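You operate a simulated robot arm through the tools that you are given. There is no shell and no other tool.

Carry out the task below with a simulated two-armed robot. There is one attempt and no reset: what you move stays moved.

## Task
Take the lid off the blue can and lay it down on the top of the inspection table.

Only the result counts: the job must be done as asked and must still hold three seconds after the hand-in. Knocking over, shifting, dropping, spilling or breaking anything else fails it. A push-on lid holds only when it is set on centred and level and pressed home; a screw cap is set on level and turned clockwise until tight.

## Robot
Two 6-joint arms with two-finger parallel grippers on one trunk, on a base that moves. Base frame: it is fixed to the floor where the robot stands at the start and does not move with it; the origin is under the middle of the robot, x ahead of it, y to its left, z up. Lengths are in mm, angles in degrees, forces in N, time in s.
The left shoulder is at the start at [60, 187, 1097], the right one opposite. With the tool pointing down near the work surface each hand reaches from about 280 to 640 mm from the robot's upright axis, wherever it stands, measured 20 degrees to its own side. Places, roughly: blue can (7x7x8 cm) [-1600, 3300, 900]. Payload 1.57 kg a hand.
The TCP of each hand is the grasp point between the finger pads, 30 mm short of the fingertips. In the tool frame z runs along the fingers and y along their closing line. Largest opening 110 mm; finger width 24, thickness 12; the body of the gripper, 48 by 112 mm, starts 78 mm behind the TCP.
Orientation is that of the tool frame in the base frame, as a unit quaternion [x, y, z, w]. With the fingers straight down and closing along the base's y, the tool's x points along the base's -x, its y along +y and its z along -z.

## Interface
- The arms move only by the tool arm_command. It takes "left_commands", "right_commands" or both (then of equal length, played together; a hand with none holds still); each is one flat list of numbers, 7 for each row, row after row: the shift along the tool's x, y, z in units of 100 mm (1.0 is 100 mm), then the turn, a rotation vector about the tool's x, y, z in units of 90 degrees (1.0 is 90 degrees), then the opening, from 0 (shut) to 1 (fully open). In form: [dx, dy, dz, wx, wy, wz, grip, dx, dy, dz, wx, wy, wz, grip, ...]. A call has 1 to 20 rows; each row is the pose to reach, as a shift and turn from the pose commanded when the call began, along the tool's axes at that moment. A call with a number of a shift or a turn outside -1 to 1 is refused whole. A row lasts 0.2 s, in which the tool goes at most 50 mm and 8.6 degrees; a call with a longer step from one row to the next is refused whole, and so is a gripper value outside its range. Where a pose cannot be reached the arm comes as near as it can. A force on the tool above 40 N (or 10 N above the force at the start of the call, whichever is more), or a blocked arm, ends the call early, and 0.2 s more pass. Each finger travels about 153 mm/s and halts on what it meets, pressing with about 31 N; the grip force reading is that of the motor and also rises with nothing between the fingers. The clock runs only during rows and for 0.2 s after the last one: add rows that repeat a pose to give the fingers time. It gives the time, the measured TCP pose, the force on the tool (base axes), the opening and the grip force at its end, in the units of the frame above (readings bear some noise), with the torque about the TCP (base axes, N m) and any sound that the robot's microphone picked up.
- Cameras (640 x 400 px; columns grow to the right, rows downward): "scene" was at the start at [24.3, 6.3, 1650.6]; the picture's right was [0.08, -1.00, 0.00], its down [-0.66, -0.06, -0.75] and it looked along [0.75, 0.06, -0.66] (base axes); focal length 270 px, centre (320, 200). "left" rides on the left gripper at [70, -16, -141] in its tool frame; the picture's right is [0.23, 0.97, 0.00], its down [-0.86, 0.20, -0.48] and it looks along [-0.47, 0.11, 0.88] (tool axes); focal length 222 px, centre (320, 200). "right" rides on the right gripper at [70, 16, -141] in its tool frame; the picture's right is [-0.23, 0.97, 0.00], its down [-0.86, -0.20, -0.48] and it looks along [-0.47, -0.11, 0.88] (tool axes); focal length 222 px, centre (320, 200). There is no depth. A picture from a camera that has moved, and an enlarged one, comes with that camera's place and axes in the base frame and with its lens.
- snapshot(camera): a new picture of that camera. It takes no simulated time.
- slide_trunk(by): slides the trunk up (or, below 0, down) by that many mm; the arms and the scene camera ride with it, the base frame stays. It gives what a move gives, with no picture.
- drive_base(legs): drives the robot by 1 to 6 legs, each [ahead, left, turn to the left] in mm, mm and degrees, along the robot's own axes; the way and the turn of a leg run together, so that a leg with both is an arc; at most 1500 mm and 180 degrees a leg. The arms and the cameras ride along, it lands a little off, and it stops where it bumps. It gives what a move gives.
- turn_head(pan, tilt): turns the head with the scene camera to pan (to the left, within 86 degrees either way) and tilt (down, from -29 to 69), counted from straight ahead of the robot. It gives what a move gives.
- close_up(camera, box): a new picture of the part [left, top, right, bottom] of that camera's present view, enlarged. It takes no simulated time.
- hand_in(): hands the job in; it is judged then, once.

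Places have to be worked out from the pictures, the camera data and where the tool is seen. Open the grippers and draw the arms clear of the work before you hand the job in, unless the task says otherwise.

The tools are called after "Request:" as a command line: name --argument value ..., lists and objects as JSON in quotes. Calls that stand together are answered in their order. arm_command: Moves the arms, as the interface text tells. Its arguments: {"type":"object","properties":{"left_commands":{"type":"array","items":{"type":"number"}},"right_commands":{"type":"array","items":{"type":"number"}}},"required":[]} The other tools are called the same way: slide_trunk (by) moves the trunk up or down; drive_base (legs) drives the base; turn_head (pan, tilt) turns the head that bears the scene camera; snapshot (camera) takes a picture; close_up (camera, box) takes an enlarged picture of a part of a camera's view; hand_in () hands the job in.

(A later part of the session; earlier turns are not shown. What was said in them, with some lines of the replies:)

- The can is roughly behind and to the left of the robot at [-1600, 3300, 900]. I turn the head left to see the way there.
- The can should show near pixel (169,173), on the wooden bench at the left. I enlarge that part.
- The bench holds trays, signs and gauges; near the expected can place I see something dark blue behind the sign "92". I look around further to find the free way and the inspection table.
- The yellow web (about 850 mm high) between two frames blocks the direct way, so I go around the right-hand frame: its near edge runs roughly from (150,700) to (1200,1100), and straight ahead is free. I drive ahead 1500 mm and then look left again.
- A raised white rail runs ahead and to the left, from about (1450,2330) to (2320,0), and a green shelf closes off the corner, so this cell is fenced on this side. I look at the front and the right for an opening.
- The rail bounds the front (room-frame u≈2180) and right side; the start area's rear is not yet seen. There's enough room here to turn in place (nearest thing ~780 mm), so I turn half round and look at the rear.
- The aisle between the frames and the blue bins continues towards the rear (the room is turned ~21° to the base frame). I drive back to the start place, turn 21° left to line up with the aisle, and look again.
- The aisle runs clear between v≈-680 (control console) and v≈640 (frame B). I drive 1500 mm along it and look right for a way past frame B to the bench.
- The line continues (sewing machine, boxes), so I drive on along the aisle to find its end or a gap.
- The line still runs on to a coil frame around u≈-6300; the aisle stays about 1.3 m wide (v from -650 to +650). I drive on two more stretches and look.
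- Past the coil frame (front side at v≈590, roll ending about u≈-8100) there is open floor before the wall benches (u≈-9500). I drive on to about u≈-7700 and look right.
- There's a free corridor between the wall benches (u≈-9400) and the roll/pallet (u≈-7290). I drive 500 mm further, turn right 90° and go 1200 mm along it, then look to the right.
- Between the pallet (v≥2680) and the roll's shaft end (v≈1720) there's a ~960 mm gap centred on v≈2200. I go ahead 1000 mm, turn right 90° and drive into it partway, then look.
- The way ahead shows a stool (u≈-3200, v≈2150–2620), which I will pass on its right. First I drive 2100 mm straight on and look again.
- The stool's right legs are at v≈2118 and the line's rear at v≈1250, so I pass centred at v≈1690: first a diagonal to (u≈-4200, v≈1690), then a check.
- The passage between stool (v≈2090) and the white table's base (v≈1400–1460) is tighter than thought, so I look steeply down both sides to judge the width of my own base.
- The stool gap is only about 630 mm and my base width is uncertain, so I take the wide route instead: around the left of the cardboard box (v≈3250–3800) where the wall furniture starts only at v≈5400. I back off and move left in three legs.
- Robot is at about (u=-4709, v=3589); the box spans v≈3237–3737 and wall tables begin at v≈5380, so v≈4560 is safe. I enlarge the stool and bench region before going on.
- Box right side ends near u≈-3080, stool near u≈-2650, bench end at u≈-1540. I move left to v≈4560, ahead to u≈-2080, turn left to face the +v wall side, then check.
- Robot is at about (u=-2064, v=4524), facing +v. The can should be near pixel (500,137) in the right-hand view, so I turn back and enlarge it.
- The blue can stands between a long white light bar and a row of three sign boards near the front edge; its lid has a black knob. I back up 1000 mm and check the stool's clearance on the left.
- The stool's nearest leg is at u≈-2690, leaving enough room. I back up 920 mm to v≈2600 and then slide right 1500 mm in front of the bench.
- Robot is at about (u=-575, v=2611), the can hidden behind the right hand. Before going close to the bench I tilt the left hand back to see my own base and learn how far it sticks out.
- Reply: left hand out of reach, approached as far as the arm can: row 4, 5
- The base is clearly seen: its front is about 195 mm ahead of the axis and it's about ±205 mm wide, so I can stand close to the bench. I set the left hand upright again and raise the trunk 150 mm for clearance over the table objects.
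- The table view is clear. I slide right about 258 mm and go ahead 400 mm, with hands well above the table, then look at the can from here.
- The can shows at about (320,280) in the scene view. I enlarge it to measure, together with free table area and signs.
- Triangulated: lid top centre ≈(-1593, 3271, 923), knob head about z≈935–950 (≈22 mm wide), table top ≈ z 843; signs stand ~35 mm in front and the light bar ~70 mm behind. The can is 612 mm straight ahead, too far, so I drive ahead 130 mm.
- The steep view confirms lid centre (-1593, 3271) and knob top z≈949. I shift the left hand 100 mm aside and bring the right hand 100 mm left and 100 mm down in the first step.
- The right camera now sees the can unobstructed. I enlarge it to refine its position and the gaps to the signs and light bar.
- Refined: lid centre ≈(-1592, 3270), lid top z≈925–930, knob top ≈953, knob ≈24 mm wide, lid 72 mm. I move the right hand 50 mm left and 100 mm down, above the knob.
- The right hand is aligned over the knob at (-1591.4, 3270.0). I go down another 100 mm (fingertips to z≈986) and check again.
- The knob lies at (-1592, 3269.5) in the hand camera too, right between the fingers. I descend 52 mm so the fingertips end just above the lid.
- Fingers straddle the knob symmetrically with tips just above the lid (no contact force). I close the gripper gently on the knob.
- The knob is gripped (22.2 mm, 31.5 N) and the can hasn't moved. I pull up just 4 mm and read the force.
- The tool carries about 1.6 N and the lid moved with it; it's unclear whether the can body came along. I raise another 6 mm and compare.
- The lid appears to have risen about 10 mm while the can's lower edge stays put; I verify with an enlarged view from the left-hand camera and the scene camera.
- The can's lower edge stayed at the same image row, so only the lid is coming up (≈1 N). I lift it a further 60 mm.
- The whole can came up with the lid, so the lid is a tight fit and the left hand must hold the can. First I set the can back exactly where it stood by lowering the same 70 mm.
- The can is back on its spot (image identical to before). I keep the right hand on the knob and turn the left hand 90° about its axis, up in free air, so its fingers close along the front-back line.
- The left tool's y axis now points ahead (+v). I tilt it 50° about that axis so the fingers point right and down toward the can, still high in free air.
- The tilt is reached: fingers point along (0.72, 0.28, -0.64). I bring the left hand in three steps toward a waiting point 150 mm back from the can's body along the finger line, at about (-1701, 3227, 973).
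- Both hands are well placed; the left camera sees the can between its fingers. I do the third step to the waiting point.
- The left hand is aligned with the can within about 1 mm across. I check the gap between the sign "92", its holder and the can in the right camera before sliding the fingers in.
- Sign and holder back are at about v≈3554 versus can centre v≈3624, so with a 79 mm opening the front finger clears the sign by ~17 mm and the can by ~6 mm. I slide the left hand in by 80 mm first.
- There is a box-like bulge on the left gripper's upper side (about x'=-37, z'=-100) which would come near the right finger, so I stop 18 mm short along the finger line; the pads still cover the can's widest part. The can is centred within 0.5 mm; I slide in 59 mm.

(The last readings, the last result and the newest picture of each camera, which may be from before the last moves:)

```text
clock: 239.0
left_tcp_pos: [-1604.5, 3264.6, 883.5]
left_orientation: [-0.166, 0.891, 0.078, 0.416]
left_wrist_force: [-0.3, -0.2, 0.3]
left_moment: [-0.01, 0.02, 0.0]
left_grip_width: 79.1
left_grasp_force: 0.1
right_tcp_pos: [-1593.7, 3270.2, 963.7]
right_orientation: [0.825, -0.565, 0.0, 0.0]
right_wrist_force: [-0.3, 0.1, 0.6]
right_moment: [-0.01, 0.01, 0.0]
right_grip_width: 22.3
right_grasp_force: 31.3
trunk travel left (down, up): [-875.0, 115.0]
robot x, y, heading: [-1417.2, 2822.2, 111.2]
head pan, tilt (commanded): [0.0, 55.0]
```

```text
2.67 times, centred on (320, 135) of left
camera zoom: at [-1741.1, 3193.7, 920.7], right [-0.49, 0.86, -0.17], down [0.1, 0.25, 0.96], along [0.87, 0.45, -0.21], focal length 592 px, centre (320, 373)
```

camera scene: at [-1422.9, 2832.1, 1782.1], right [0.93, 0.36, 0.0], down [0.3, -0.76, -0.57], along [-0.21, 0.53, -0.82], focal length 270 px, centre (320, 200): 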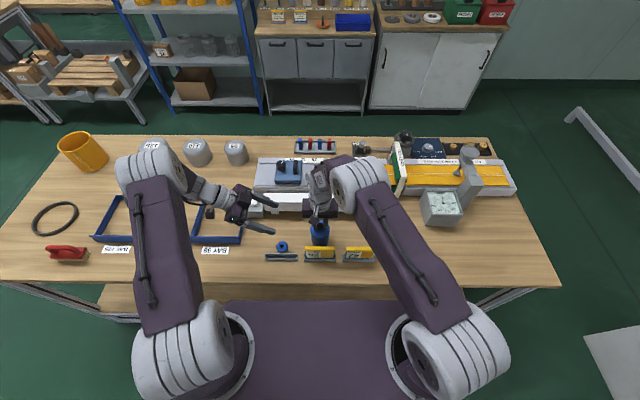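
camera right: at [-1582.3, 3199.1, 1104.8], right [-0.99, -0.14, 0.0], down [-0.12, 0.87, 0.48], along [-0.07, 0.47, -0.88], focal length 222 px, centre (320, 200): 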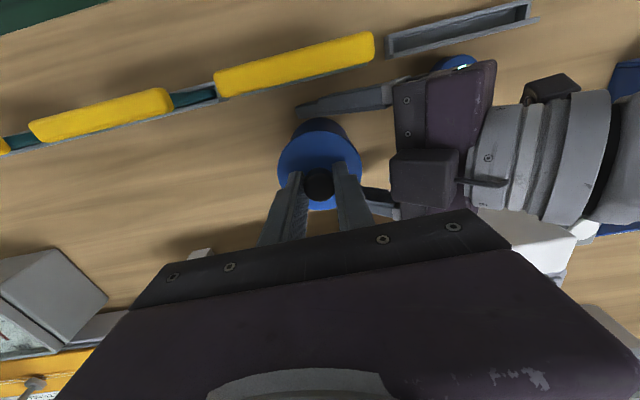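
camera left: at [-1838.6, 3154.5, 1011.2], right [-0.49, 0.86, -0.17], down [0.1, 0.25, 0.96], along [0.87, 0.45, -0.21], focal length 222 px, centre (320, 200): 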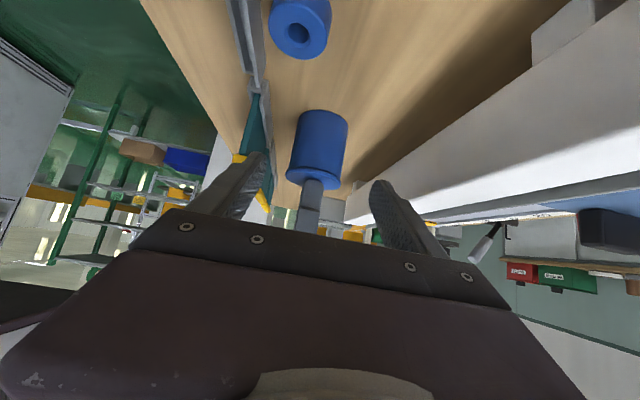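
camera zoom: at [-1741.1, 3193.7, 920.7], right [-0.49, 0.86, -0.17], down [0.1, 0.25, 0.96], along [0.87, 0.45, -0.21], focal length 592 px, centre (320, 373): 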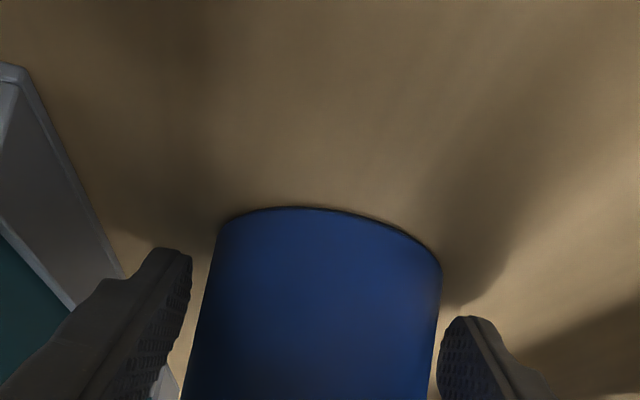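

The left fingers straddle the can body symmetrically, with no contact yet and clear of the sign and the right fingers. I close the left gripper on the can.

Request:
arm_command --left_commands '[0, 0, 0, 0, 0, 0, 0.68, 0, 0, 0, 0, 0, 0, 0.65, 0, 0, 0, 0, 0, 0, 0.62, 0, 0, 0, 0, 0, 0, 0.59, 0, 0, 0, 0, 0, 0, 0.5, 0, 0, 0, 0, 0, 0, 0.3, 0, 0, 0, 0, 0, 0, 0, 0, 0, 0, 0, 0, 0, 0]'

Request:
close_up --camera "left" --box '[200, 60, 440, 210]'

Request:
close_up --camera "scene" --box '[256, 190, 368, 260]'

```text
clock: 240.8
left_tcp_pos: [-1604.9, 3265.7, 882.9]
left_orientation: [-0.166, 0.891, 0.077, 0.415]
left_wrist_force: [-0.2, 0.9, 0.4]
left_moment: [-0.02, -0.01, -0.01]
left_grip_width: 66.3
left_grasp_force: 30.5
right_tcp_pos: [-1593.7, 3270.0, 963.7]
right_orientation: [0.825, -0.566, -0.001, -0.001]
right_wrist_force: [0.5, 0.5, -0.2]
right_moment: [0.01, 0.0, 0.04]
right_grip_width: 22.4
right_grasp_force: 31.2
trunk travel left (down, up): [-875.0, 115.0]
robot x, y, heading: [-1416.9, 2819.7, 111.1]
head pan, tilt (commanded): [0.0, 55.0]
heard: snap
```

```text
2.67 times, centred on (320, 135) of left
camera zoom: at [-1741.3, 3193.7, 920.8], right [-0.49, 0.86, -0.17], down [0.1, 0.25, 0.96], along [0.87, 0.45, -0.21], focal length 592 px, centre (320, 373)
```

zoom: 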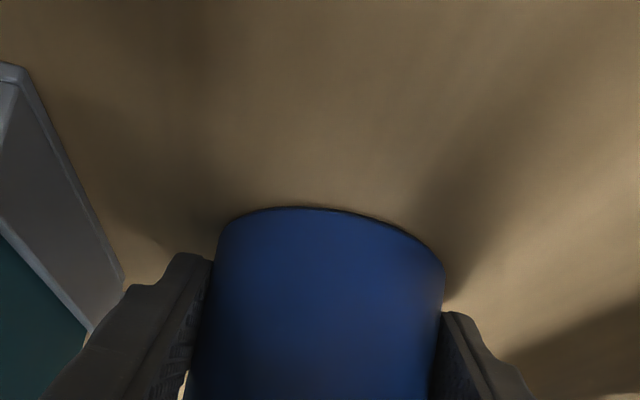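

```text
5.71 times, centred on (312, 225) of scene
camera zoom: at [-1422.8, 2832.2, 1782.2], right [0.93, 0.36, 0.0], down [0.3, -0.76, -0.57], along [-0.21, 0.53, -0.82], focal length 1540 px, centre (366, 57)
```

zoom: 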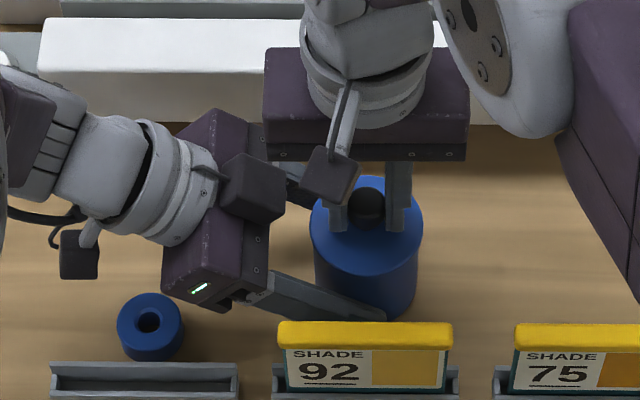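

The left hand holds the can (66.3 mm, 30.5 N), and a snap was heard—maybe the lid let go. I now pull the right hand up 6 mm slowly and read the forces.

Request:
arm_command --right_commands '[0, 0, -0.01, 0, 0, 0, 0, 0, 0, -0.02, 0, 0, 0, 0, 0, 0, -0.03, 0, 0, 0, 0, 0, 0, -0.04, 0, 0, 0, 0, 0, 0, -0.05, 0, 0, 0, 0, 0, 0, -0.06, 0, 0, 0, 0, 0, 0, -0.06, 0, 0, 0, 0]'

Request:
close_up --camera "scene" --box '[288, 200, 352, 240]'

Request:
snapshot --camera "left"

```text
clock: 242.4
left_tcp_pos: [-1604.4, 3264.6, 883.8]
left_orientation: [-0.166, 0.891, 0.077, 0.416]
left_wrist_force: [-0.6, 0.1, -0.1]
left_moment: [0.03, -0.04, -0.01]
left_grip_width: 66.1
left_grasp_force: 31.6
right_tcp_pos: [-1593.2, 3269.1, 970.7]
right_orientation: [0.825, -0.565, 0.0, 0.0]
right_wrist_force: [-0.3, -0.7, -1.3]
right_moment: [-0.01, 0.0, 0.01]
right_grip_width: 22.3
right_grasp_force: 30.7
trunk travel left (down, up): [-875.0, 115.0]
robot x, y, heading: [-1421.2, 2820.3, 111.2]
head pan, tilt (commanded): [0.0, 55.0]
```

```text
10.00 times, centred on (320, 220) of scene
camera zoom: at [-1422.8, 2832.2, 1782.2], right [0.93, 0.36, 0.0], down [0.3, -0.76, -0.57], along [-0.21, 0.53, -0.82], focal length 2695 px, centre (320, 0)
```

zoom: 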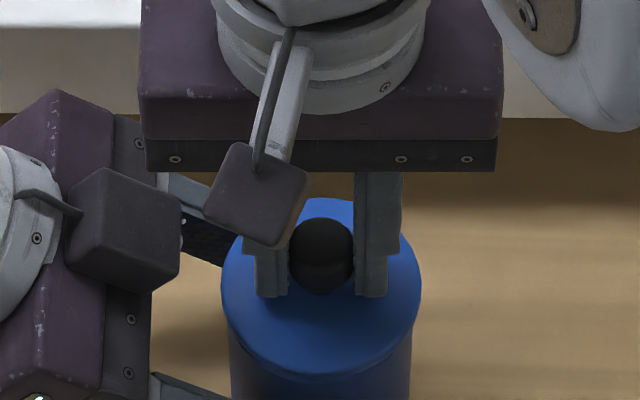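

```text
taken
camera left: at [-1741.3, 3193.6, 920.7], right [-0.49, 0.86, -0.17], down [0.1, 0.25, 0.96], along [0.87, 0.45, -0.21], focal length 222 px, centre (320, 200)
```

left: 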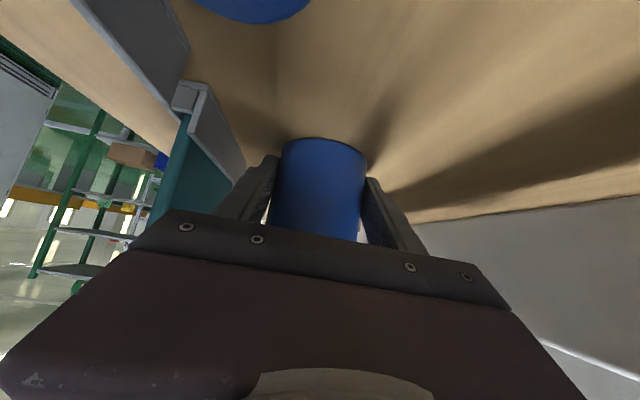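

Right hand rose 7 mm with only ~1.3 N on it and nothing on the left hand, so the lid has come loose. I lift 20 mm further and check that the can stays behind.

Request:
arm_command --right_commands '[0, 0, -0.03, 0, 0, 0, 0, 0, 0, -0.06, 0, 0, 0, 0, 0, 0, -0.1, 0, 0, 0, 0, 0, 0, -0.15, 0, 0, 0, 0, 0, 0, -0.2, 0, 0, 0, 0, 0, 0, -0.2, 0, 0, 0, 0]'

Request:
close_up --camera "scene" --box '[280, 195, 360, 245]'

Request:
snapshot --camera "right"

```text
clock: 243.8
left_tcp_pos: [-1603.2, 3264.0, 883.6]
left_orientation: [-0.166, 0.891, 0.077, 0.416]
left_wrist_force: [-0.3, 0.7, 0.4]
left_moment: [-0.06, -0.03, -0.02]
left_grip_width: 66.2
left_grasp_force: 31.2
right_tcp_pos: [-1592.4, 3269.5, 991.1]
right_orientation: [0.825, -0.565, -0.001, 0.0]
right_wrist_force: [-0.5, -0.4, -0.7]
right_moment: [0.01, -0.01, -0.02]
right_grip_width: 22.4
right_grasp_force: 30.8
trunk travel left (down, up): [-875.0, 115.0]
robot x, y, heading: [-1420.9, 2819.5, 111.1]
head pan, tilt (commanded): [0.0, 55.0]
```

```text
8.00 times, centred on (320, 220) of scene
camera zoom: at [-1422.8, 2832.2, 1782.2], right [0.93, 0.36, 0.0], down [0.3, -0.76, -0.57], along [-0.21, 0.53, -0.82], focal length 2156 px, centre (320, 40)
```

zoom: 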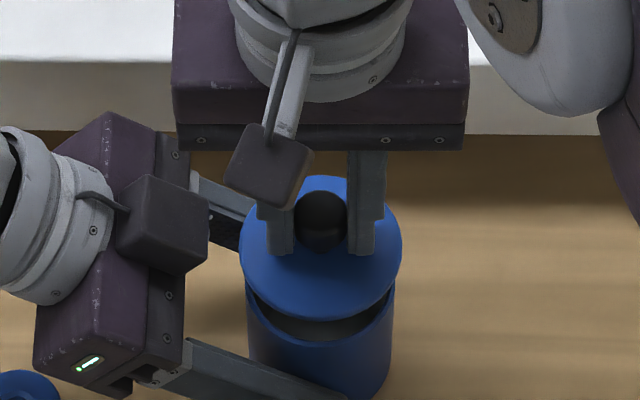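

```text
taken
camera right: at [-1582.7, 3199.3, 1130.7], right [-0.99, -0.14, 0.0], down [-0.12, 0.87, 0.48], along [-0.07, 0.47, -0.88], focal length 222 px, centre (320, 200)
```

right: 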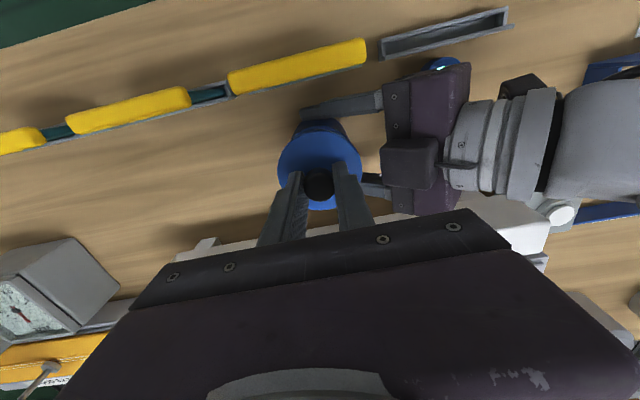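

The lid is off and the open can stays in the left hand. I raise the lid another 60 mm before moving it aside to the free spot on the table about 140 mm to the right of the can.

Request:
arm_command --right_commands '[0, 0, -0.2, 0, 0, 0, 0, 0, 0, -0.4, 0, 0, 0, 0, 0, 0, -0.6, 0, 0, 0, 0, 0, 0, -0.6, 0, 0, 0, 0]'

Request:
snapshot --camera "right"

Request:
close_up --camera "scene" --box '[240, 170, 432, 290]'

```text
clock: 244.8
left_tcp_pos: [-1604.5, 3264.3, 883.8]
left_orientation: [-0.166, 0.891, 0.078, 0.416]
left_wrist_force: [0.8, -0.2, 0.4]
left_moment: [-0.05, 0.05, 0.03]
left_grip_width: 66.3
left_grasp_force: 31.3
right_tcp_pos: [-1593.5, 3269.6, 1049.3]
right_orientation: [0.825, -0.565, 0.0, 0.0]
right_wrist_force: [-0.6, -0.8, -0.5]
right_moment: [0.05, 0.0, 0.0]
right_grip_width: 21.9
right_grasp_force: 30.8
trunk travel left (down, up): [-875.0, 115.0]
robot x, y, heading: [-1422.7, 2819.7, 111.1]
head pan, tilt (commanded): [0.0, 55.0]
```

```text
taken
camera right: at [-1582.5, 3199.1, 1190.7], right [-0.99, -0.14, 0.0], down [-0.12, 0.87, 0.48], along [-0.07, 0.47, -0.88], focal length 222 px, centre (320, 200)
```

right: 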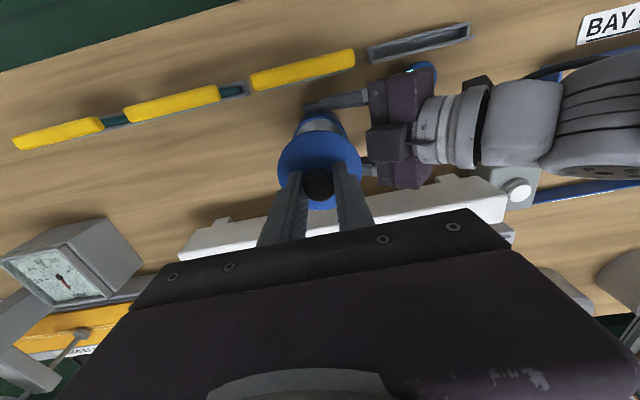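

```text
3.33 times, centred on (336, 230) of scene
camera zoom: at [-1422.9, 2832.1, 1782.2], right [0.93, 0.36, 0.0], down [0.3, -0.76, -0.57], along [-0.21, 0.53, -0.82], focal length 898 px, centre (267, 100)
```

zoom: 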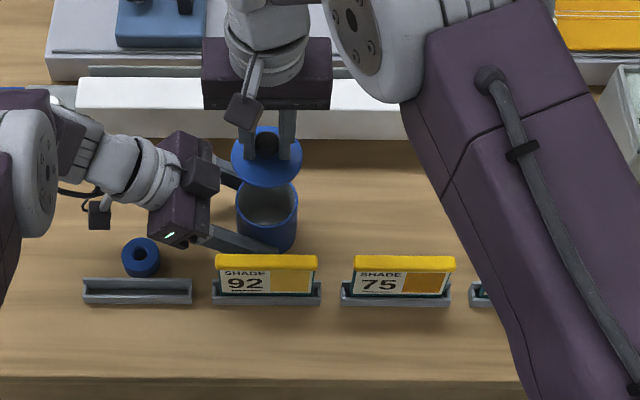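

The lid hangs free at z≈1003. I move it 140 mm right and about 10 mm ahead, staying at this height.

Request:
arm_command --right_commands '[-0.02, -0.3, 0, 0, 0, 0, 0, -0.05, -0.6, 0, 0, 0, 0, 0, -0.08, -0.8, 0, 0, 0, 0, 0, -0.1, -1.0, 0, 0, 0, 0, 0, -0.1, -1.0, 0, 0, 0, 0, 0]'

Request:
arm_command --right_commands '[0, -0.2, 0, 0, 0, 0, 0, 0, -0.4, 0, 0, 0, 0, 0, 0, -0.4, 0, 0, 0, 0, 0]'

Request:
snapshot --camera "right"

Request:
snapshot --camera "scene"

```text
clock: 246.0
left_tcp_pos: [-1605.0, 3265.3, 882.7]
left_orientation: [-0.166, 0.89, 0.078, 0.417]
left_wrist_force: [1.5, 0.7, 0.6]
left_moment: [-0.07, 0.0, 0.05]
left_grip_width: 66.2
left_grasp_force: 30.7
right_tcp_pos: [-1501.9, 3316.8, 1051.0]
right_orientation: [0.825, -0.565, 0.0, -0.001]
right_wrist_force: [-0.4, 0.1, 0.0]
right_moment: [0.01, -0.01, -0.02]
right_grip_width: 22.3
right_grasp_force: 31.0
trunk travel left (down, up): [-875.0, 115.0]
robot x, y, heading: [-1419.2, 2823.6, 111.0]
head pan, tilt (commanded): [0.0, 55.0]
```

```text
clock: 246.8
left_tcp_pos: [-1604.7, 3264.1, 881.6]
left_orientation: [-0.166, 0.891, 0.077, 0.416]
left_wrist_force: [2.0, -0.4, 0.0]
left_moment: [-0.01, 0.01, 0.02]
left_grip_width: 66.3
left_grasp_force: 31.0
right_tcp_pos: [-1465.8, 3330.2, 1051.4]
right_orientation: [0.825, -0.566, -0.001, -0.001]
right_wrist_force: [-0.1, -1.0, 0.4]
right_moment: [0.0, -0.03, 0.03]
right_grip_width: 22.4
right_grasp_force: 31.0
trunk travel left (down, up): [-875.0, 115.0]
robot x, y, heading: [-1422.0, 2819.2, 111.1]
head pan, tilt (commanded): [0.0, 55.0]
```

```text
taken
camera right: at [-1455.2, 3259.3, 1191.2], right [-0.99, -0.14, 0.0], down [-0.12, 0.87, 0.48], along [-0.07, 0.47, -0.88], focal length 222 px, centre (320, 200)
```

right: 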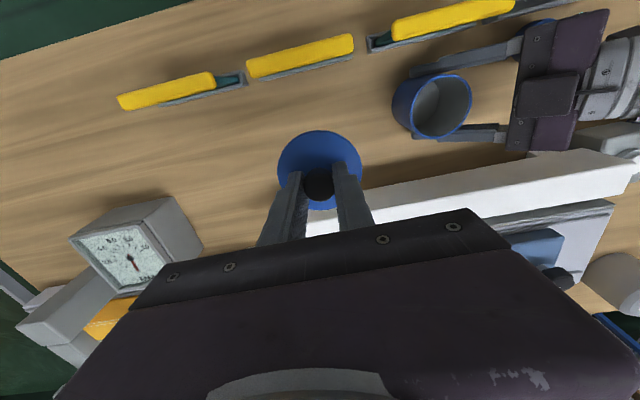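

```text
taken
camera scene: at [-1423.0, 2832.0, 1782.2], right [0.93, 0.36, 0.0], down [0.3, -0.76, -0.57], along [-0.21, 0.53, -0.82], focal length 270 px, centre (320, 200)
```

scene: 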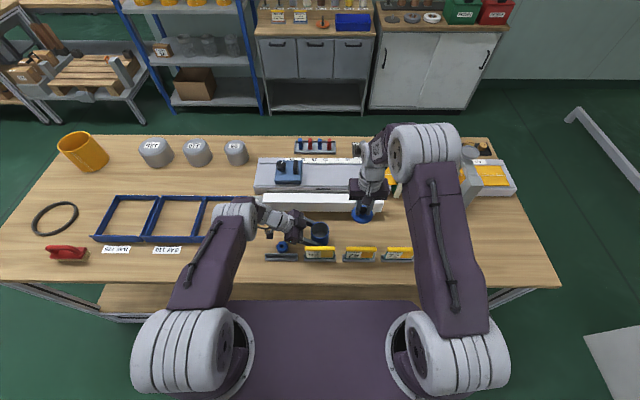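

The right hand with the lid is over free wood at (-1466, 3330) between sign "75" and the light bar. I lower it by 100 mm and then 35 mm more, still above the table.

Request:
arm_command --right_commands '[0, 0, 0.3, 0, 0, 0, 0, 0, 0, 0.6, 0, 0, 0, 0, 0, 0, 0.85, 0, 0, 0, 0, 0, 0, 1.0, 0, 0, 0, 0, 0, 0, 1.0, 0, 0, 0, 0]'

Request:
arm_command --right_commands '[0, 0, 0.12, 0, 0, 0, 0, 0, 0, 0.24, 0, 0, 0, 0, 0, 0, 0.32, 0, 0, 0, 0, 0, 0, 0.37, 0, 0, 0, 0, 0, 0, 0.4, 0, 0, 0, 0, 0, 0, 0.4, 0, 0, 0, 0]'

Request:
close_up --camera "scene" --box '[300, 170, 428, 250]'

Request:
snapshot --camera "right"

```text
clock: 248.0
left_tcp_pos: [-1605.3, 3264.3, 882.2]
left_orientation: [-0.166, 0.891, 0.078, 0.415]
left_wrist_force: [-0.3, 0.4, -0.7]
left_moment: [-0.08, -0.05, 0.0]
left_grip_width: 66.3
left_grasp_force: 30.7
right_tcp_pos: [-1465.3, 3330.3, 949.2]
right_orientation: [0.825, -0.565, 0.0, 0.0]
right_wrist_force: [0.6, 0.0, 0.7]
right_moment: [-0.01, 0.01, 0.0]
right_grip_width: 22.5
right_grasp_force: 30.5
trunk travel left (down, up): [-875.0, 115.0]
robot x, y, heading: [-1417.4, 2823.0, 111.2]
head pan, tilt (commanded): [0.0, 55.0]
```

```text
clock: 249.4
left_tcp_pos: [-1605.2, 3265.0, 882.3]
left_orientation: [-0.166, 0.891, 0.078, 0.416]
left_wrist_force: [-0.4, -0.1, 1.3]
left_moment: [-0.02, 0.0, -0.02]
left_grip_width: 66.2
left_grasp_force: 31.3
right_tcp_pos: [-1466.6, 3330.6, 909.9]
right_orientation: [0.825, -0.565, 0.0, 0.001]
right_wrist_force: [0.7, 1.0, -0.6]
right_moment: [-0.01, 0.01, -0.01]
right_grip_width: 22.2
right_grasp_force: 30.5
trunk travel left (down, up): [-875.0, 115.0]
robot x, y, heading: [-1423.9, 2820.9, 111.5]
head pan, tilt (commanded): [0.0, 55.0]
```

```text
5.00 times, centred on (364, 210) of scene
camera zoom: at [-1422.7, 2832.0, 1782.2], right [0.93, 0.36, 0.0], down [0.3, -0.76, -0.57], along [-0.21, 0.53, -0.82], focal length 1348 px, centre (100, 150)
```

zoom: 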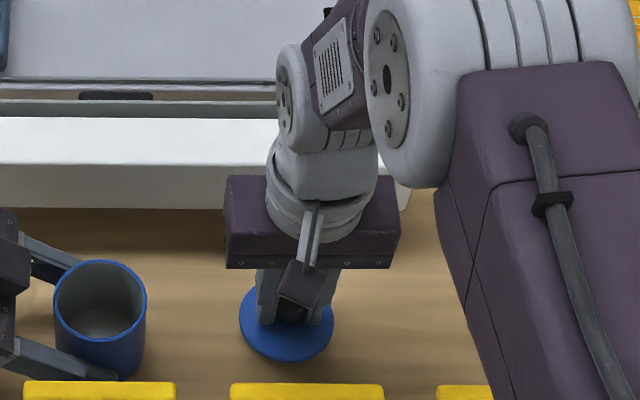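

```text
taken
camera right: at [-1455.7, 3259.9, 1050.7], right [-0.99, -0.14, 0.0], down [-0.12, 0.87, 0.48], along [-0.07, 0.47, -0.88], focal length 222 px, centre (320, 200)
```

right: 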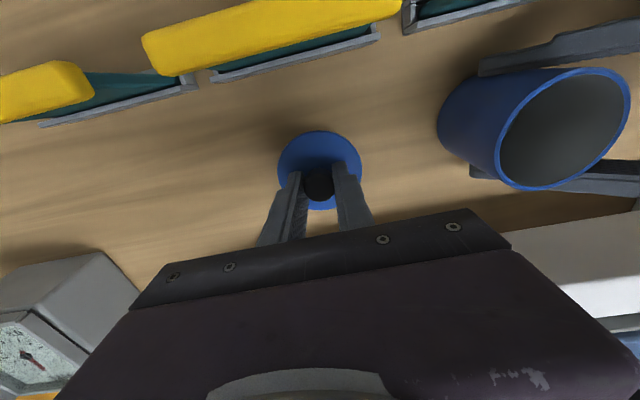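

Lid is an estimated 20 mm above the table. I lower in small portions: 10 mm, then 4 mm pieces, watching the force.

Request:
arm_command --right_commands '[0, 0, 0.03, 0, 0, 0, 0, 0, 0, 0.06, 0, 0, 0, 0, 0, 0, 0.1, 0, 0, 0, 0, 0, 0, 0.1, 0, 0, 0, 0]'

Request:
arm_command --right_commands '[0, 0, 0.02, 0, 0, 0, 0, 0, 0, 0.04, 0, 0, 0, 0, 0, 0, 0.04, 0, 0, 0, 0]'

Request:
close_up --camera "scene" --box '[332, 205, 380, 235]'

```text
clock: 250.4
left_tcp_pos: [-1605.4, 3264.9, 882.3]
left_orientation: [-0.166, 0.891, 0.077, 0.415]
left_wrist_force: [-0.2, 0.4, 0.5]
left_moment: [-0.03, -0.07, -0.03]
left_grip_width: 66.2
left_grasp_force: 30.8
right_tcp_pos: [-1465.8, 3331.2, 899.8]
right_orientation: [0.825, -0.565, 0.0, 0.0]
right_wrist_force: [0.0, 0.5, 0.2]
right_moment: [0.01, 0.03, -0.03]
right_grip_width: 22.4
right_grasp_force: 31.2
trunk travel left (down, up): [-875.0, 115.0]
robot x, y, heading: [-1414.7, 2822.8, 111.1]
head pan, tilt (commanded): [0.0, 55.0]
```

```text
clock: 251.2
left_tcp_pos: [-1604.3, 3263.7, 884.1]
left_orientation: [-0.166, 0.891, 0.077, 0.415]
left_wrist_force: [-0.4, 0.3, 0.3]
left_moment: [-0.02, -0.04, -0.04]
left_grip_width: 66.3
left_grasp_force: 31.0
right_tcp_pos: [-1465.6, 3330.1, 896.5]
right_orientation: [0.825, -0.565, 0.0, -0.001]
right_wrist_force: [0.7, 0.2, 0.8]
right_moment: [-0.02, 0.0, -0.03]
right_grip_width: 22.2
right_grasp_force: 31.5
trunk travel left (down, up): [-875.0, 115.0]
robot x, y, heading: [-1419.1, 2823.4, 111.5]
head pan, tilt (commanded): [0.0, 55.0]
```

```text
13.33 times, centred on (356, 220) of scene
camera zoom: at [-1422.7, 2832.0, 1782.2], right [0.93, 0.36, 0.0], down [0.3, -0.76, -0.57], along [-0.21, 0.53, -0.82], focal length 3593 px, centre (-160, -67)
```

zoom: 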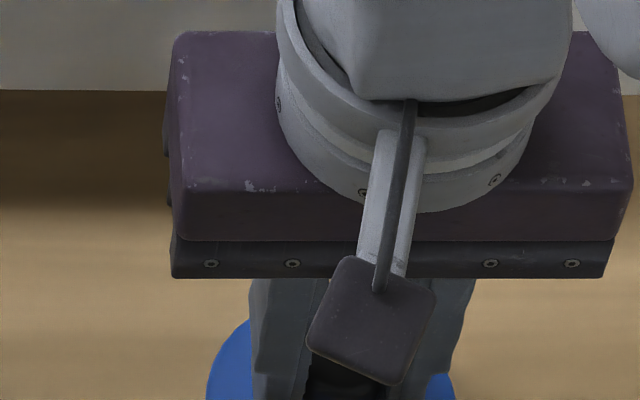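

No contact yet at TCP z≈896. I continue in 3 mm steps.

Request:
arm_command --right_commands '[0, 0, 0.015, 0, 0, 0, 0, 0, 0, 0.03, 0, 0, 0, 0, 0, 0, 0.03, 0, 0, 0, 0]'

Request:
arm_command --right_commands '[0, 0, 0.01, 0, 0, 0, 0, 0, 0, 0.02, 0, 0, 0, 0, 0, 0, 0.02, 0, 0, 0, 0]'

Request:
close_up --camera "right" --box '[240, 100, 400, 200]'

```text
clock: 252.0
left_tcp_pos: [-1605.1, 3264.3, 882.1]
left_orientation: [-0.166, 0.891, 0.077, 0.416]
left_wrist_force: [-0.2, -0.3, 1.3]
left_moment: [0.0, 0.0, -0.04]
left_grip_width: 65.9
left_grasp_force: 30.4
right_tcp_pos: [-1464.9, 3329.1, 892.6]
right_orientation: [0.825, -0.565, -0.001, -0.001]
right_wrist_force: [0.5, 0.9, -1.0]
right_moment: [0.02, 0.0, -0.01]
right_grip_width: 22.1
right_grasp_force: 31.3
trunk travel left (down, up): [-875.0, 115.0]
robot x, y, heading: [-1421.7, 2820.6, 111.2]
head pan, tilt (commanded): [0.0, 55.0]
```

```text
clock: 252.8
left_tcp_pos: [-1603.2, 3263.2, 883.3]
left_orientation: [-0.166, 0.891, 0.077, 0.415]
left_wrist_force: [-0.1, -1.2, 1.7]
left_moment: [-0.1, -0.03, -0.04]
left_grip_width: 66.1
left_grasp_force: 30.4
right_tcp_pos: [-1465.0, 3330.3, 891.6]
right_orientation: [0.825, -0.565, -0.001, 0.0]
right_wrist_force: [0.2, -0.2, -0.4]
right_moment: [0.0, 0.0, 0.03]
right_grip_width: 22.2
right_grasp_force: 30.9
trunk travel left (down, up): [-875.0, 115.0]
robot x, y, heading: [-1419.4, 2819.0, 111.1]
head pan, tilt (commanded): [0.0, 55.0]
```

```text
4.00 times, centred on (320, 150) of right
camera zoom: at [-1455.2, 3259.3, 1031.9], right [-0.99, -0.14, 0.0], down [-0.12, 0.87, 0.48], along [-0.07, 0.47, -0.88], focal length 888 px, centre (320, 400)
```

zoom: 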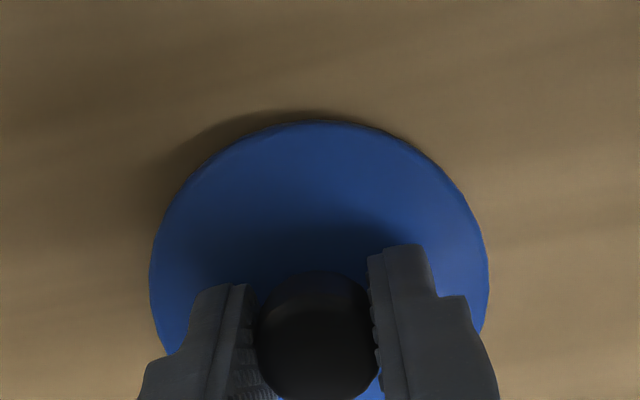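

The shadow is close under the rim, but there's still no contact at z≈891. I go on in 2 mm steps.

Request:
arm_command --right_commands '[0, 0, 0.01, 0, 0, 0, 0, 0, 0, 0.02, 0, 0, 0, 0, 0, 0, 0.02, 0, 0, 0, 0]'

Request:
arm_command --right_commands '[0, 0, 0.01, 0, 0, 0, 0, 0, 0, 0.02, 0, 0, 0, 0, 0, 0, 0.02, 0, 0, 0, 0]'

Request:
close_up --camera "right" --box '[240, 100, 400, 200]'

```text
clock: 253.6
left_tcp_pos: [-1604.7, 3264.4, 882.8]
left_orientation: [-0.166, 0.891, 0.078, 0.416]
left_wrist_force: [0.1, -0.1, 0.5]
left_moment: [-0.04, -0.06, -0.01]
left_grip_width: 66.2
left_grasp_force: 30.8
right_tcp_pos: [-1464.9, 3330.1, 888.8]
right_orientation: [0.825, -0.565, 0.0, 0.0]
right_wrist_force: [0.0, -0.4, -0.5]
right_moment: [-0.01, 0.0, 0.02]
right_grip_width: 22.1
right_grasp_force: 31.1
trunk travel left (down, up): [-875.0, 115.0]
robot x, y, heading: [-1420.2, 2820.8, 111.2]
head pan, tilt (commanded): [0.0, 55.0]
```

```text
clock: 254.4
left_tcp_pos: [-1605.8, 3264.6, 885.0]
left_orientation: [-0.166, 0.891, 0.078, 0.416]
left_wrist_force: [0.4, 0.1, -0.9]
left_moment: [-0.03, 0.0, -0.03]
left_grip_width: 66.2
left_grasp_force: 31.2
right_tcp_pos: [-1465.6, 3330.7, 888.3]
right_orientation: [0.826, -0.564, 0.0, 0.0]
right_wrist_force: [0.4, -0.1, 6.2]
right_moment: [-0.08, -0.01, -0.01]
right_grip_width: 22.2
right_grasp_force: 31.5
trunk travel left (down, up): [-875.0, 115.0]
robot x, y, heading: [-1417.7, 2822.5, 110.9]
head pan, tilt (commanded): [0.0, 55.0]
```

```text
4.00 times, centred on (320, 150) of right
camera zoom: at [-1455.5, 3259.5, 1028.4], right [-0.99, -0.14, 0.0], down [-0.12, 0.87, 0.48], along [-0.07, 0.48, -0.88], focal length 888 px, centre (320, 400)
```

zoom: 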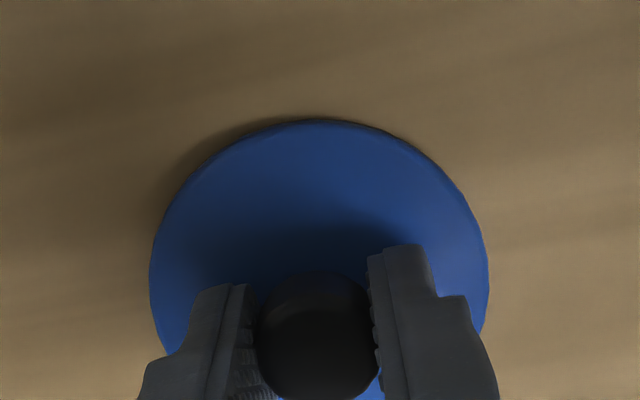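

Contact: 6.2 N upward, so the lid rests on the table. I open the right gripper gradually to 55 mm.

Request:
arm_command --right_commands '[0, 0, -0.005, 0, 0, 0, 0.22, 0, 0, -0.01, 0, 0, 0, 0.26, 0, 0, -0.01, 0, 0, 0, 0.32, 0, 0, -0.01, 0, 0, 0, 0.4, 0, 0, -0.01, 0, 0, 0, 0.5, 0, 0, -0.01, 0, 0, 0, 0.5]'

Request:
snapshot --camera "right"

Request:
close_up --camera "scene" --box '[300, 180, 412, 250]'

```text
clock: 255.8
left_tcp_pos: [-1604.6, 3264.9, 883.3]
left_orientation: [-0.166, 0.891, 0.077, 0.416]
left_wrist_force: [0.1, 0.1, -0.2]
left_moment: [-0.05, -0.04, -0.02]
left_grip_width: 66.1
left_grasp_force: 30.9
right_tcp_pos: [-1465.2, 3330.0, 887.9]
right_orientation: [0.825, -0.564, -0.001, 0.0]
right_wrist_force: [0.2, 0.7, 0.0]
right_moment: [0.02, 0.03, 0.0]
right_grip_width: 54.6
right_grasp_force: 0.0
trunk travel left (down, up): [-875.0, 115.0]
robot x, y, heading: [-1416.8, 2822.7, 111.4]
head pan, tilt (commanded): [0.0, 55.0]
```

```text
taken
camera right: at [-1455.6, 3259.6, 1028.9], right [-0.99, -0.14, 0.0], down [-0.12, 0.87, 0.48], along [-0.07, 0.47, -0.88], focal length 222 px, centre (320, 200)
```

right: 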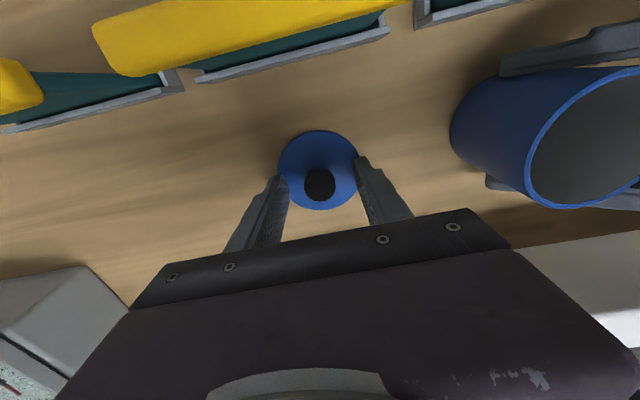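

```text
5.71 times, centred on (356, 215) of scene
camera zoom: at [-1422.6, 2832.1, 1782.2], right [0.93, 0.36, 0.0], down [0.3, -0.76, -0.57], along [-0.21, 0.53, -0.82], focal length 1540 px, centre (114, 114)
```

zoom: 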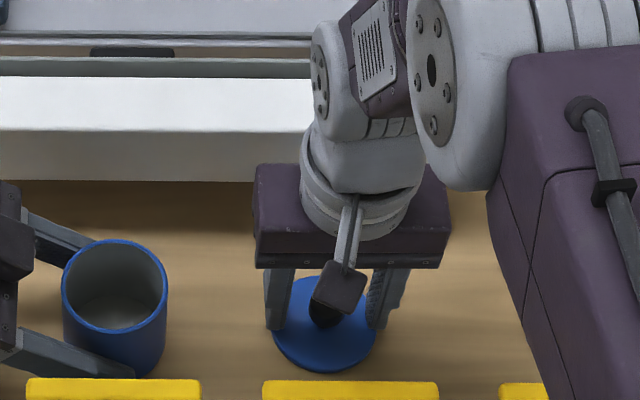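

The lid lies flat and free on the table. I raise the right hand straight up by 100 mm, twice.

Request:
arm_command --right_commands '[0, 0, -0.1, 0, 0, 0, 0.5, 0, 0, -0.25, 0, 0, 0, 0.5, 0, 0, -0.5, 0, 0, 0, 0.5, 0, 0, -0.8, 0, 0, 0, 0.5, 0, 0, -1.0, 0, 0, 0, 0.5]'

Request:
arm_command --right_commands '[0, 0, -0.4, 0, 0, 0, 0.5, 0, 0, -0.8, 0, 0, 0, 0.5, 0, 0, -1.0, 0, 0, 0, 0.5, 0, 0, -1.0, 0, 0, 0, 0.5]'

Request:
snapshot --camera "right"

Request:
close_up --camera "scene" --box '[256, 180, 416, 280]'

Request:
snapshot --camera "left"

```text
clock: 257.0
left_tcp_pos: [-1603.5, 3263.3, 883.0]
left_orientation: [-0.166, 0.891, 0.078, 0.415]
left_wrist_force: [-0.4, -1.3, 2.2]
left_moment: [-0.06, -0.04, 0.03]
left_grip_width: 66.1
left_grasp_force: 30.4
right_tcp_pos: [-1465.3, 3330.4, 989.1]
right_orientation: [0.825, -0.565, 0.0, 0.0]
right_wrist_force: [-0.9, -0.1, -0.1]
right_moment: [-0.02, -0.01, 0.0]
right_grip_width: 55.0
right_grasp_force: 0.1
trunk travel left (down, up): [-875.0, 115.0]
robot x, y, heading: [-1418.1, 2818.1, 111.4]
head pan, tilt (commanded): [0.0, 55.0]
```

```text
clock: 258.0
left_tcp_pos: [-1604.8, 3264.0, 882.2]
left_orientation: [-0.166, 0.891, 0.077, 0.416]
left_wrist_force: [-0.4, -0.8, 0.9]
left_moment: [-0.04, -0.02, -0.05]
left_grip_width: 66.0
left_grasp_force: 31.1
right_tcp_pos: [-1465.0, 3329.5, 1088.1]
right_orientation: [0.825, -0.565, -0.001, -0.001]
right_wrist_force: [0.2, 0.9, 0.4]
right_moment: [-0.03, 0.02, 0.01]
right_grip_width: 55.1
right_grasp_force: 0.1
trunk travel left (down, up): [-875.0, 115.0]
robot x, y, heading: [-1418.2, 2822.0, 111.2]
head pan, tilt (commanded): [0.0, 55.0]
```

```text
taken
camera right: at [-1455.3, 3259.1, 1229.0], right [-0.99, -0.14, 0.0], down [-0.12, 0.87, 0.48], along [-0.07, 0.47, -0.88], focal length 222 px, centre (320, 200)
```

right: 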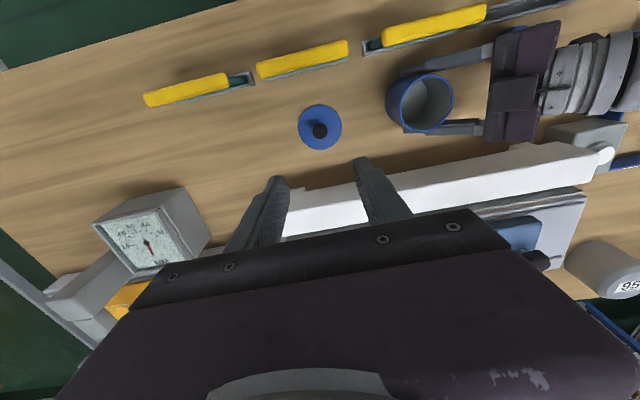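

```text
4.00 times, centred on (336, 230) of scene
camera zoom: at [-1422.8, 2831.9, 1782.2], right [0.93, 0.36, 0.0], down [0.3, -0.76, -0.57], along [-0.21, 0.53, -0.82], focal length 1078 px, centre (256, 80)
```

zoom: 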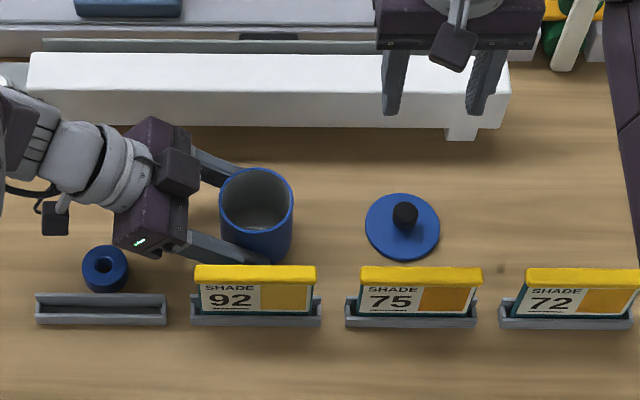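

```text
taken
camera left: at [-1741.2, 3193.4, 920.8], right [-0.49, 0.86, -0.17], down [0.1, 0.25, 0.96], along [0.87, 0.45, -0.21], focal length 222 px, centre (320, 200)
```

left: 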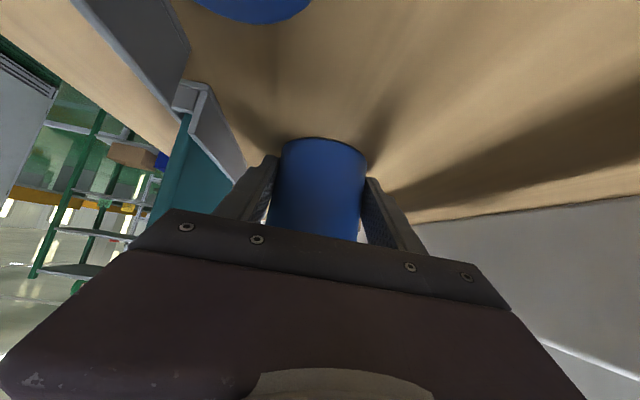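

The lid lies upright on the table and the can is still held. I open the left gripper slowly to 79 mm to release the can without touching the sign.

Request:
arm_command --left_commands '[0, 0, 0, 0, 0, 0, 0.61, 0, 0, 0, 0, 0, 0, 0.63, 0, 0, 0, 0, 0, 0, 0.66, 0, 0, 0, 0, 0, 0, 0.69, 0, 0, 0, 0, 0, 0, 0.72, 0, 0, 0, 0, 0, 0, 0.72]'

Request:
close_up --camera "left" --box '[200, 60, 440, 210]'

Request:
close_up --camera "scene" --box '[256, 190, 368, 260]'

```text
clock: 259.4
left_tcp_pos: [-1603.8, 3264.6, 883.1]
left_orientation: [-0.165, 0.891, 0.077, 0.415]
left_wrist_force: [0.0, -0.3, -0.8]
left_moment: [0.05, -0.01, 0.0]
left_grip_width: 79.1
left_grasp_force: 0.0
right_tcp_pos: [-1465.5, 3329.7, 1087.7]
right_orientation: [0.825, -0.565, -0.001, -0.001]
right_wrist_force: [0.1, 0.4, 0.1]
right_moment: [0.01, 0.02, -0.01]
right_grip_width: 54.8
right_grasp_force: 0.2
trunk travel left (down, up): [-875.0, 115.0]
robot x, y, heading: [-1418.0, 2822.0, 111.2]
head pan, tilt (commanded): [0.0, 55.0]
```

```text
2.67 times, centred on (320, 135) of left
camera zoom: at [-1741.2, 3193.6, 920.7], right [-0.49, 0.86, -0.17], down [0.1, 0.25, 0.96], along [0.87, 0.45, -0.21], focal length 592 px, centre (320, 373)
```

zoom: 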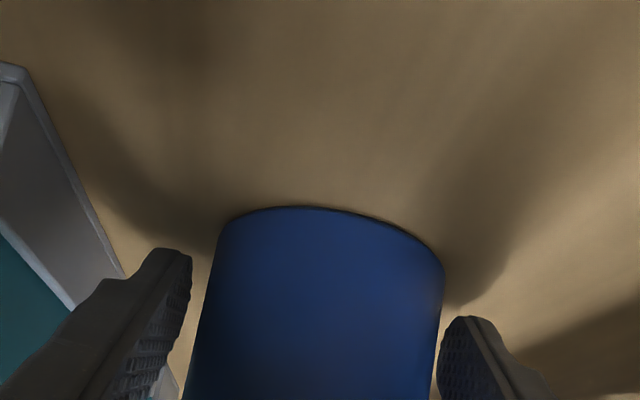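

```text
5.71 times, centred on (312, 225) of scene
camera zoom: at [-1422.7, 2832.1, 1782.2], right [0.93, 0.36, 0.0], down [0.3, -0.76, -0.57], along [-0.21, 0.53, -0.82], focal length 1540 px, centre (366, 57)
```

zoom: 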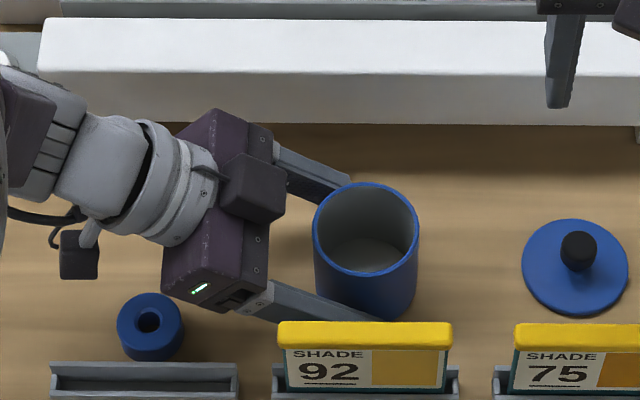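

The can stands free between the open fingers. I withdraw the left hand back along the same line, 80 mm and then 100 mm.

Request:
arm_command --left_commands '[0, 0, -0.1, 0, 0, 0, 0.72, 0, 0, -0.25, 0, 0, 0, 0.72, 0, 0, -0.4, 0, 0, 0, 0.72, 0, 0, -0.6, 0, 0, 0, 0.72, 0, 0, -0.8, 0, 0, 0, 0.72, 0, 0, -0.8, 0, 0, 0, 0.72]'

Request:
arm_command --left_commands '[0, 0, -0.3, 0, 0, 0, 0.72, 0, 0, -0.6, 0, 0, 0, 0.72, 0, 0, -1.0, 0, 0, 0, 0.72, 0, 0, -1.0, 0, 0, 0, 0.72]'

Request:
snapshot --camera "scene"

Request:
close_up --camera "scene" --box '[256, 190, 416, 290]'

```text
clock: 260.8
left_tcp_pos: [-1662.2, 3242.3, 933.4]
left_orientation: [-0.166, 0.891, 0.078, 0.416]
left_wrist_force: [-0.2, 0.1, 0.0]
left_moment: [0.01, -0.02, 0.0]
left_grip_width: 79.2
left_grasp_force: 0.1
right_tcp_pos: [-1466.1, 3329.6, 1087.6]
right_orientation: [0.825, -0.566, 0.0, -0.001]
right_wrist_force: [0.0, -0.4, -0.5]
right_moment: [0.0, 0.01, 0.0]
right_grip_width: 54.9
right_grasp_force: 0.1
trunk travel left (down, up): [-875.0, 115.0]
robot x, y, heading: [-1417.6, 2820.7, 111.0]
head pan, tilt (commanded): [0.0, 55.0]
```

```text
clock: 261.8
left_tcp_pos: [-1734.1, 3214.0, 1000.3]
left_orientation: [-0.167, 0.891, 0.078, 0.415]
left_wrist_force: [-0.6, 1.1, 0.1]
left_moment: [0.01, 0.0, 0.03]
left_grip_width: 79.0
left_grasp_force: 0.1
right_tcp_pos: [-1465.0, 3330.5, 1088.8]
right_orientation: [0.825, -0.565, -0.002, -0.001]
right_wrist_force: [0.2, -0.6, 0.3]
right_moment: [-0.02, -0.02, -0.03]
right_grip_width: 55.1
right_grasp_force: 0.0
trunk travel left (down, up): [-875.0, 115.0]
robot x, y, heading: [-1418.9, 2822.8, 111.0]
head pan, tilt (commanded): [0.0, 55.0]
```

```text
taken
camera scene: at [-1422.6, 2832.3, 1782.2], right [0.93, 0.36, 0.0], down [0.3, -0.76, -0.57], along [-0.21, 0.53, -0.82], focal length 270 px, centre (320, 200)
```

scene: 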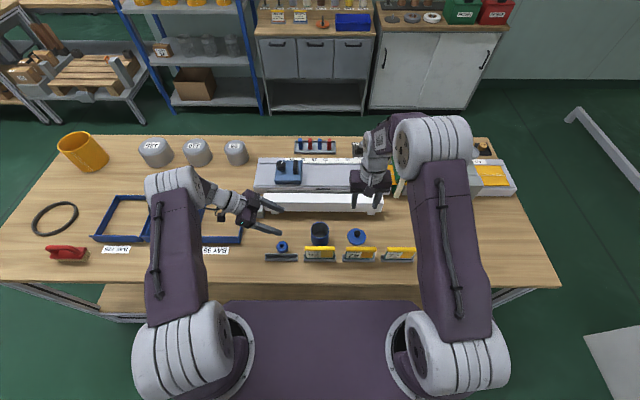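

```text
4.00 times, centred on (336, 240) of scene
camera zoom: at [-1422.6, 2832.3, 1782.2], right [0.93, 0.36, 0.0], down [0.3, -0.76, -0.57], along [-0.21, 0.53, -0.82], focal length 1078 px, centre (256, 40)
```

zoom: 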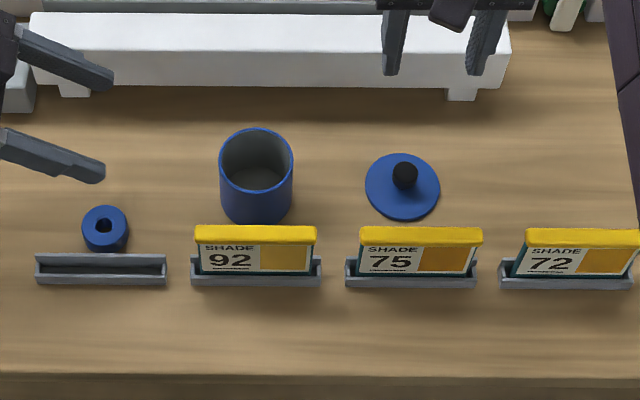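

The can stands on its old spot, the lid lies beside it, and signs, ring and bar are unchanged. I raise both hands clear and open the grippers.

Request:
arm_command --left_commands '[-0.25, 0, -0.2, 0, 0, 0, 0.72, -0.5, 0, -0.4, 0, 0, 0, 0.8, -0.77, 0, -0.64, 0, 0, 0, 0.9, -0.77, 0, -0.64, 0, 0, 0, 1]' --right_commands '[0, 0, -0.3, 0, 0, 0, 0.6, 0, 0, -0.6, 0, 0, 0, 0.8, 0, 0, -1.0, 0, 0, 0, 1, 0, 0, -1.0, 0, 0, 0, 1]'

Request:
arm_command --left_commands '[-0.25, 0, -0.2, 0, 0, 0, 1, -0.5, 0, -0.4, 0, 0, 0, 1, -0.77, 0, -0.64, 0, 0, 0, 1, -0.77, 0, -0.64, 0, 0, 0, 1]'

Request:
drive_base --legs '[[-300, 0, 0]]'

Request:
turn_head --pan 0 --tilt 42

Request:
snapshot --camera "scene"

Request:
close_up --camera "scene" --box '[240, 180, 432, 300]'

```text
clock: 262.8
left_tcp_pos: [-1732.4, 3213.9, 1098.3]
left_orientation: [-0.166, 0.891, 0.077, 0.415]
left_wrist_force: [-0.9, -0.1, -0.2]
left_moment: [0.0, 0.0, 0.01]
left_grip_width: 110.0
left_grasp_force: 0.0
right_tcp_pos: [-1465.6, 3330.0, 1189.4]
right_orientation: [0.825, -0.565, -0.001, 0.0]
right_wrist_force: [0.6, 0.2, 0.3]
right_moment: [0.02, -0.01, -0.03]
right_grip_width: 109.8
right_grasp_force: 0.1
trunk travel left (down, up): [-875.0, 115.0]
robot x, y, heading: [-1421.4, 2820.2, 110.8]
head pan, tilt (commanded): [0.0, 55.0]
```

```text
clock: 263.8
left_tcp_pos: [-1732.7, 3213.9, 1198.4]
left_orientation: [-0.166, 0.891, 0.078, 0.415]
left_wrist_force: [-0.1, 0.1, -0.5]
left_moment: [-0.02, 0.01, 0.0]
left_grip_width: 110.1
left_grasp_force: 0.0
right_tcp_pos: [-1464.8, 3329.7, 1189.6]
right_orientation: [0.825, -0.565, 0.0, 0.0]
right_wrist_force: [-0.2, 0.0, -0.3]
right_moment: [0.02, 0.01, 0.0]
right_grip_width: 110.2
right_grasp_force: 0.1
trunk travel left (down, up): [-875.0, 115.0]
robot x, y, heading: [-1416.7, 2819.0, 111.4]
head pan, tilt (commanded): [0.0, 55.0]
```

```text
clock: 265.8
left_tcp_pos: [-1625.5, 2936.4, 1196.8]
left_orientation: [-0.166, 0.891, 0.077, 0.415]
left_wrist_force: [-0.8, -0.3, 0.2]
left_moment: [-0.05, 0.0, -0.02]
left_grip_width: 109.8
left_grasp_force: 0.0
right_tcp_pos: [-1357.3, 3052.9, 1187.6]
right_orientation: [0.825, -0.565, 0.001, -0.001]
right_wrist_force: [0.0, 0.0, -0.3]
right_moment: [-0.04, -0.04, 0.0]
right_grip_width: 109.9
right_grasp_force: 0.1
trunk travel left (down, up): [-875.0, 115.0]
robot x, y, heading: [-1309.6, 2541.3, 111.2]
head pan, tilt (commanded): [0.0, 55.0]
```

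```text
clock: 266.6
left_tcp_pos: [-1623.4, 2933.2, 1197.2]
left_orientation: [-0.166, 0.891, 0.078, 0.415]
left_wrist_force: [-0.6, -0.6, 0.1]
left_moment: [-0.01, 0.01, -0.01]
left_grip_width: 110.0
left_grasp_force: 0.1
right_tcp_pos: [-1356.6, 3050.1, 1188.7]
right_orientation: [0.826, -0.564, 0.0, 0.0]
right_wrist_force: [-0.2, -0.4, 0.6]
right_moment: [0.03, 0.01, 0.01]
right_grip_width: 110.0
right_grasp_force: 0.0
trunk travel left (down, up): [-875.0, 115.0]
robot x, y, heading: [-1308.4, 2543.6, 110.9]
head pan, tilt (commanded): [0.0, 42.0]
```

```text
taken
camera scene: at [-1318.3, 2562.6, 1799.9], right [0.93, 0.36, 0.0], down [0.24, -0.62, -0.74], along [-0.27, 0.69, -0.67], focal length 270 px, centre (320, 200)
```

scene: 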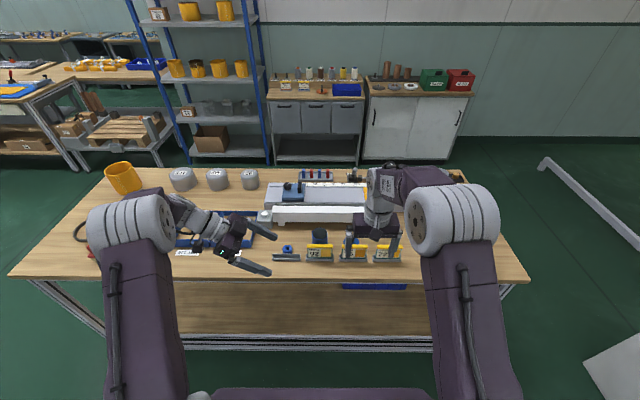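

```text
3.33 times, centred on (336, 240) of scene
camera zoom: at [-1318.3, 2562.6, 1799.9], right [0.93, 0.36, 0.0], down [0.24, -0.62, -0.74], along [-0.27, 0.69, -0.67], focal length 898 px, centre (267, 67)
```

zoom: 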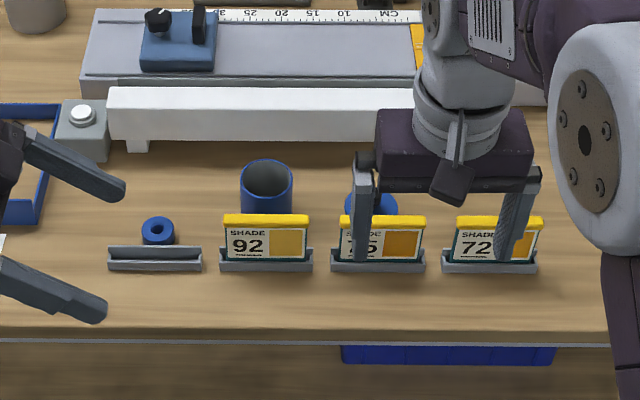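

The can stands open in its place, the lid lies on the table top, nothing else has moved, and both open hands are clear in front of the table. I hand the job in.

Request:
hand_in

```text
The job is handed in.
```

The lid is off the blue can and lies knob-up on the table the can stands on, about 14 cm to its right. I've handed the job in.

- **Which table:** nothing I saw labelled it. I took the can's own bench to be the inspection table, because it holds the shade signs, ruler and gauges.
- **First pull:** the lid fitted tightly, so the first pull lifted the whole can about 70 mm. I lowered it straight back down to the same spot.
- **Taking it off:** the left hand then gripped the can and there was a snap. After that the lid came up with only about 1 N of pull. The lid showed 6 N of contact with the table before I let go.
- **At hand-in:** in the last pictures the open can stood in its original place. The signs, ring and light bar around it looked unmoved. Both grippers were open and the arms were clear of the table.
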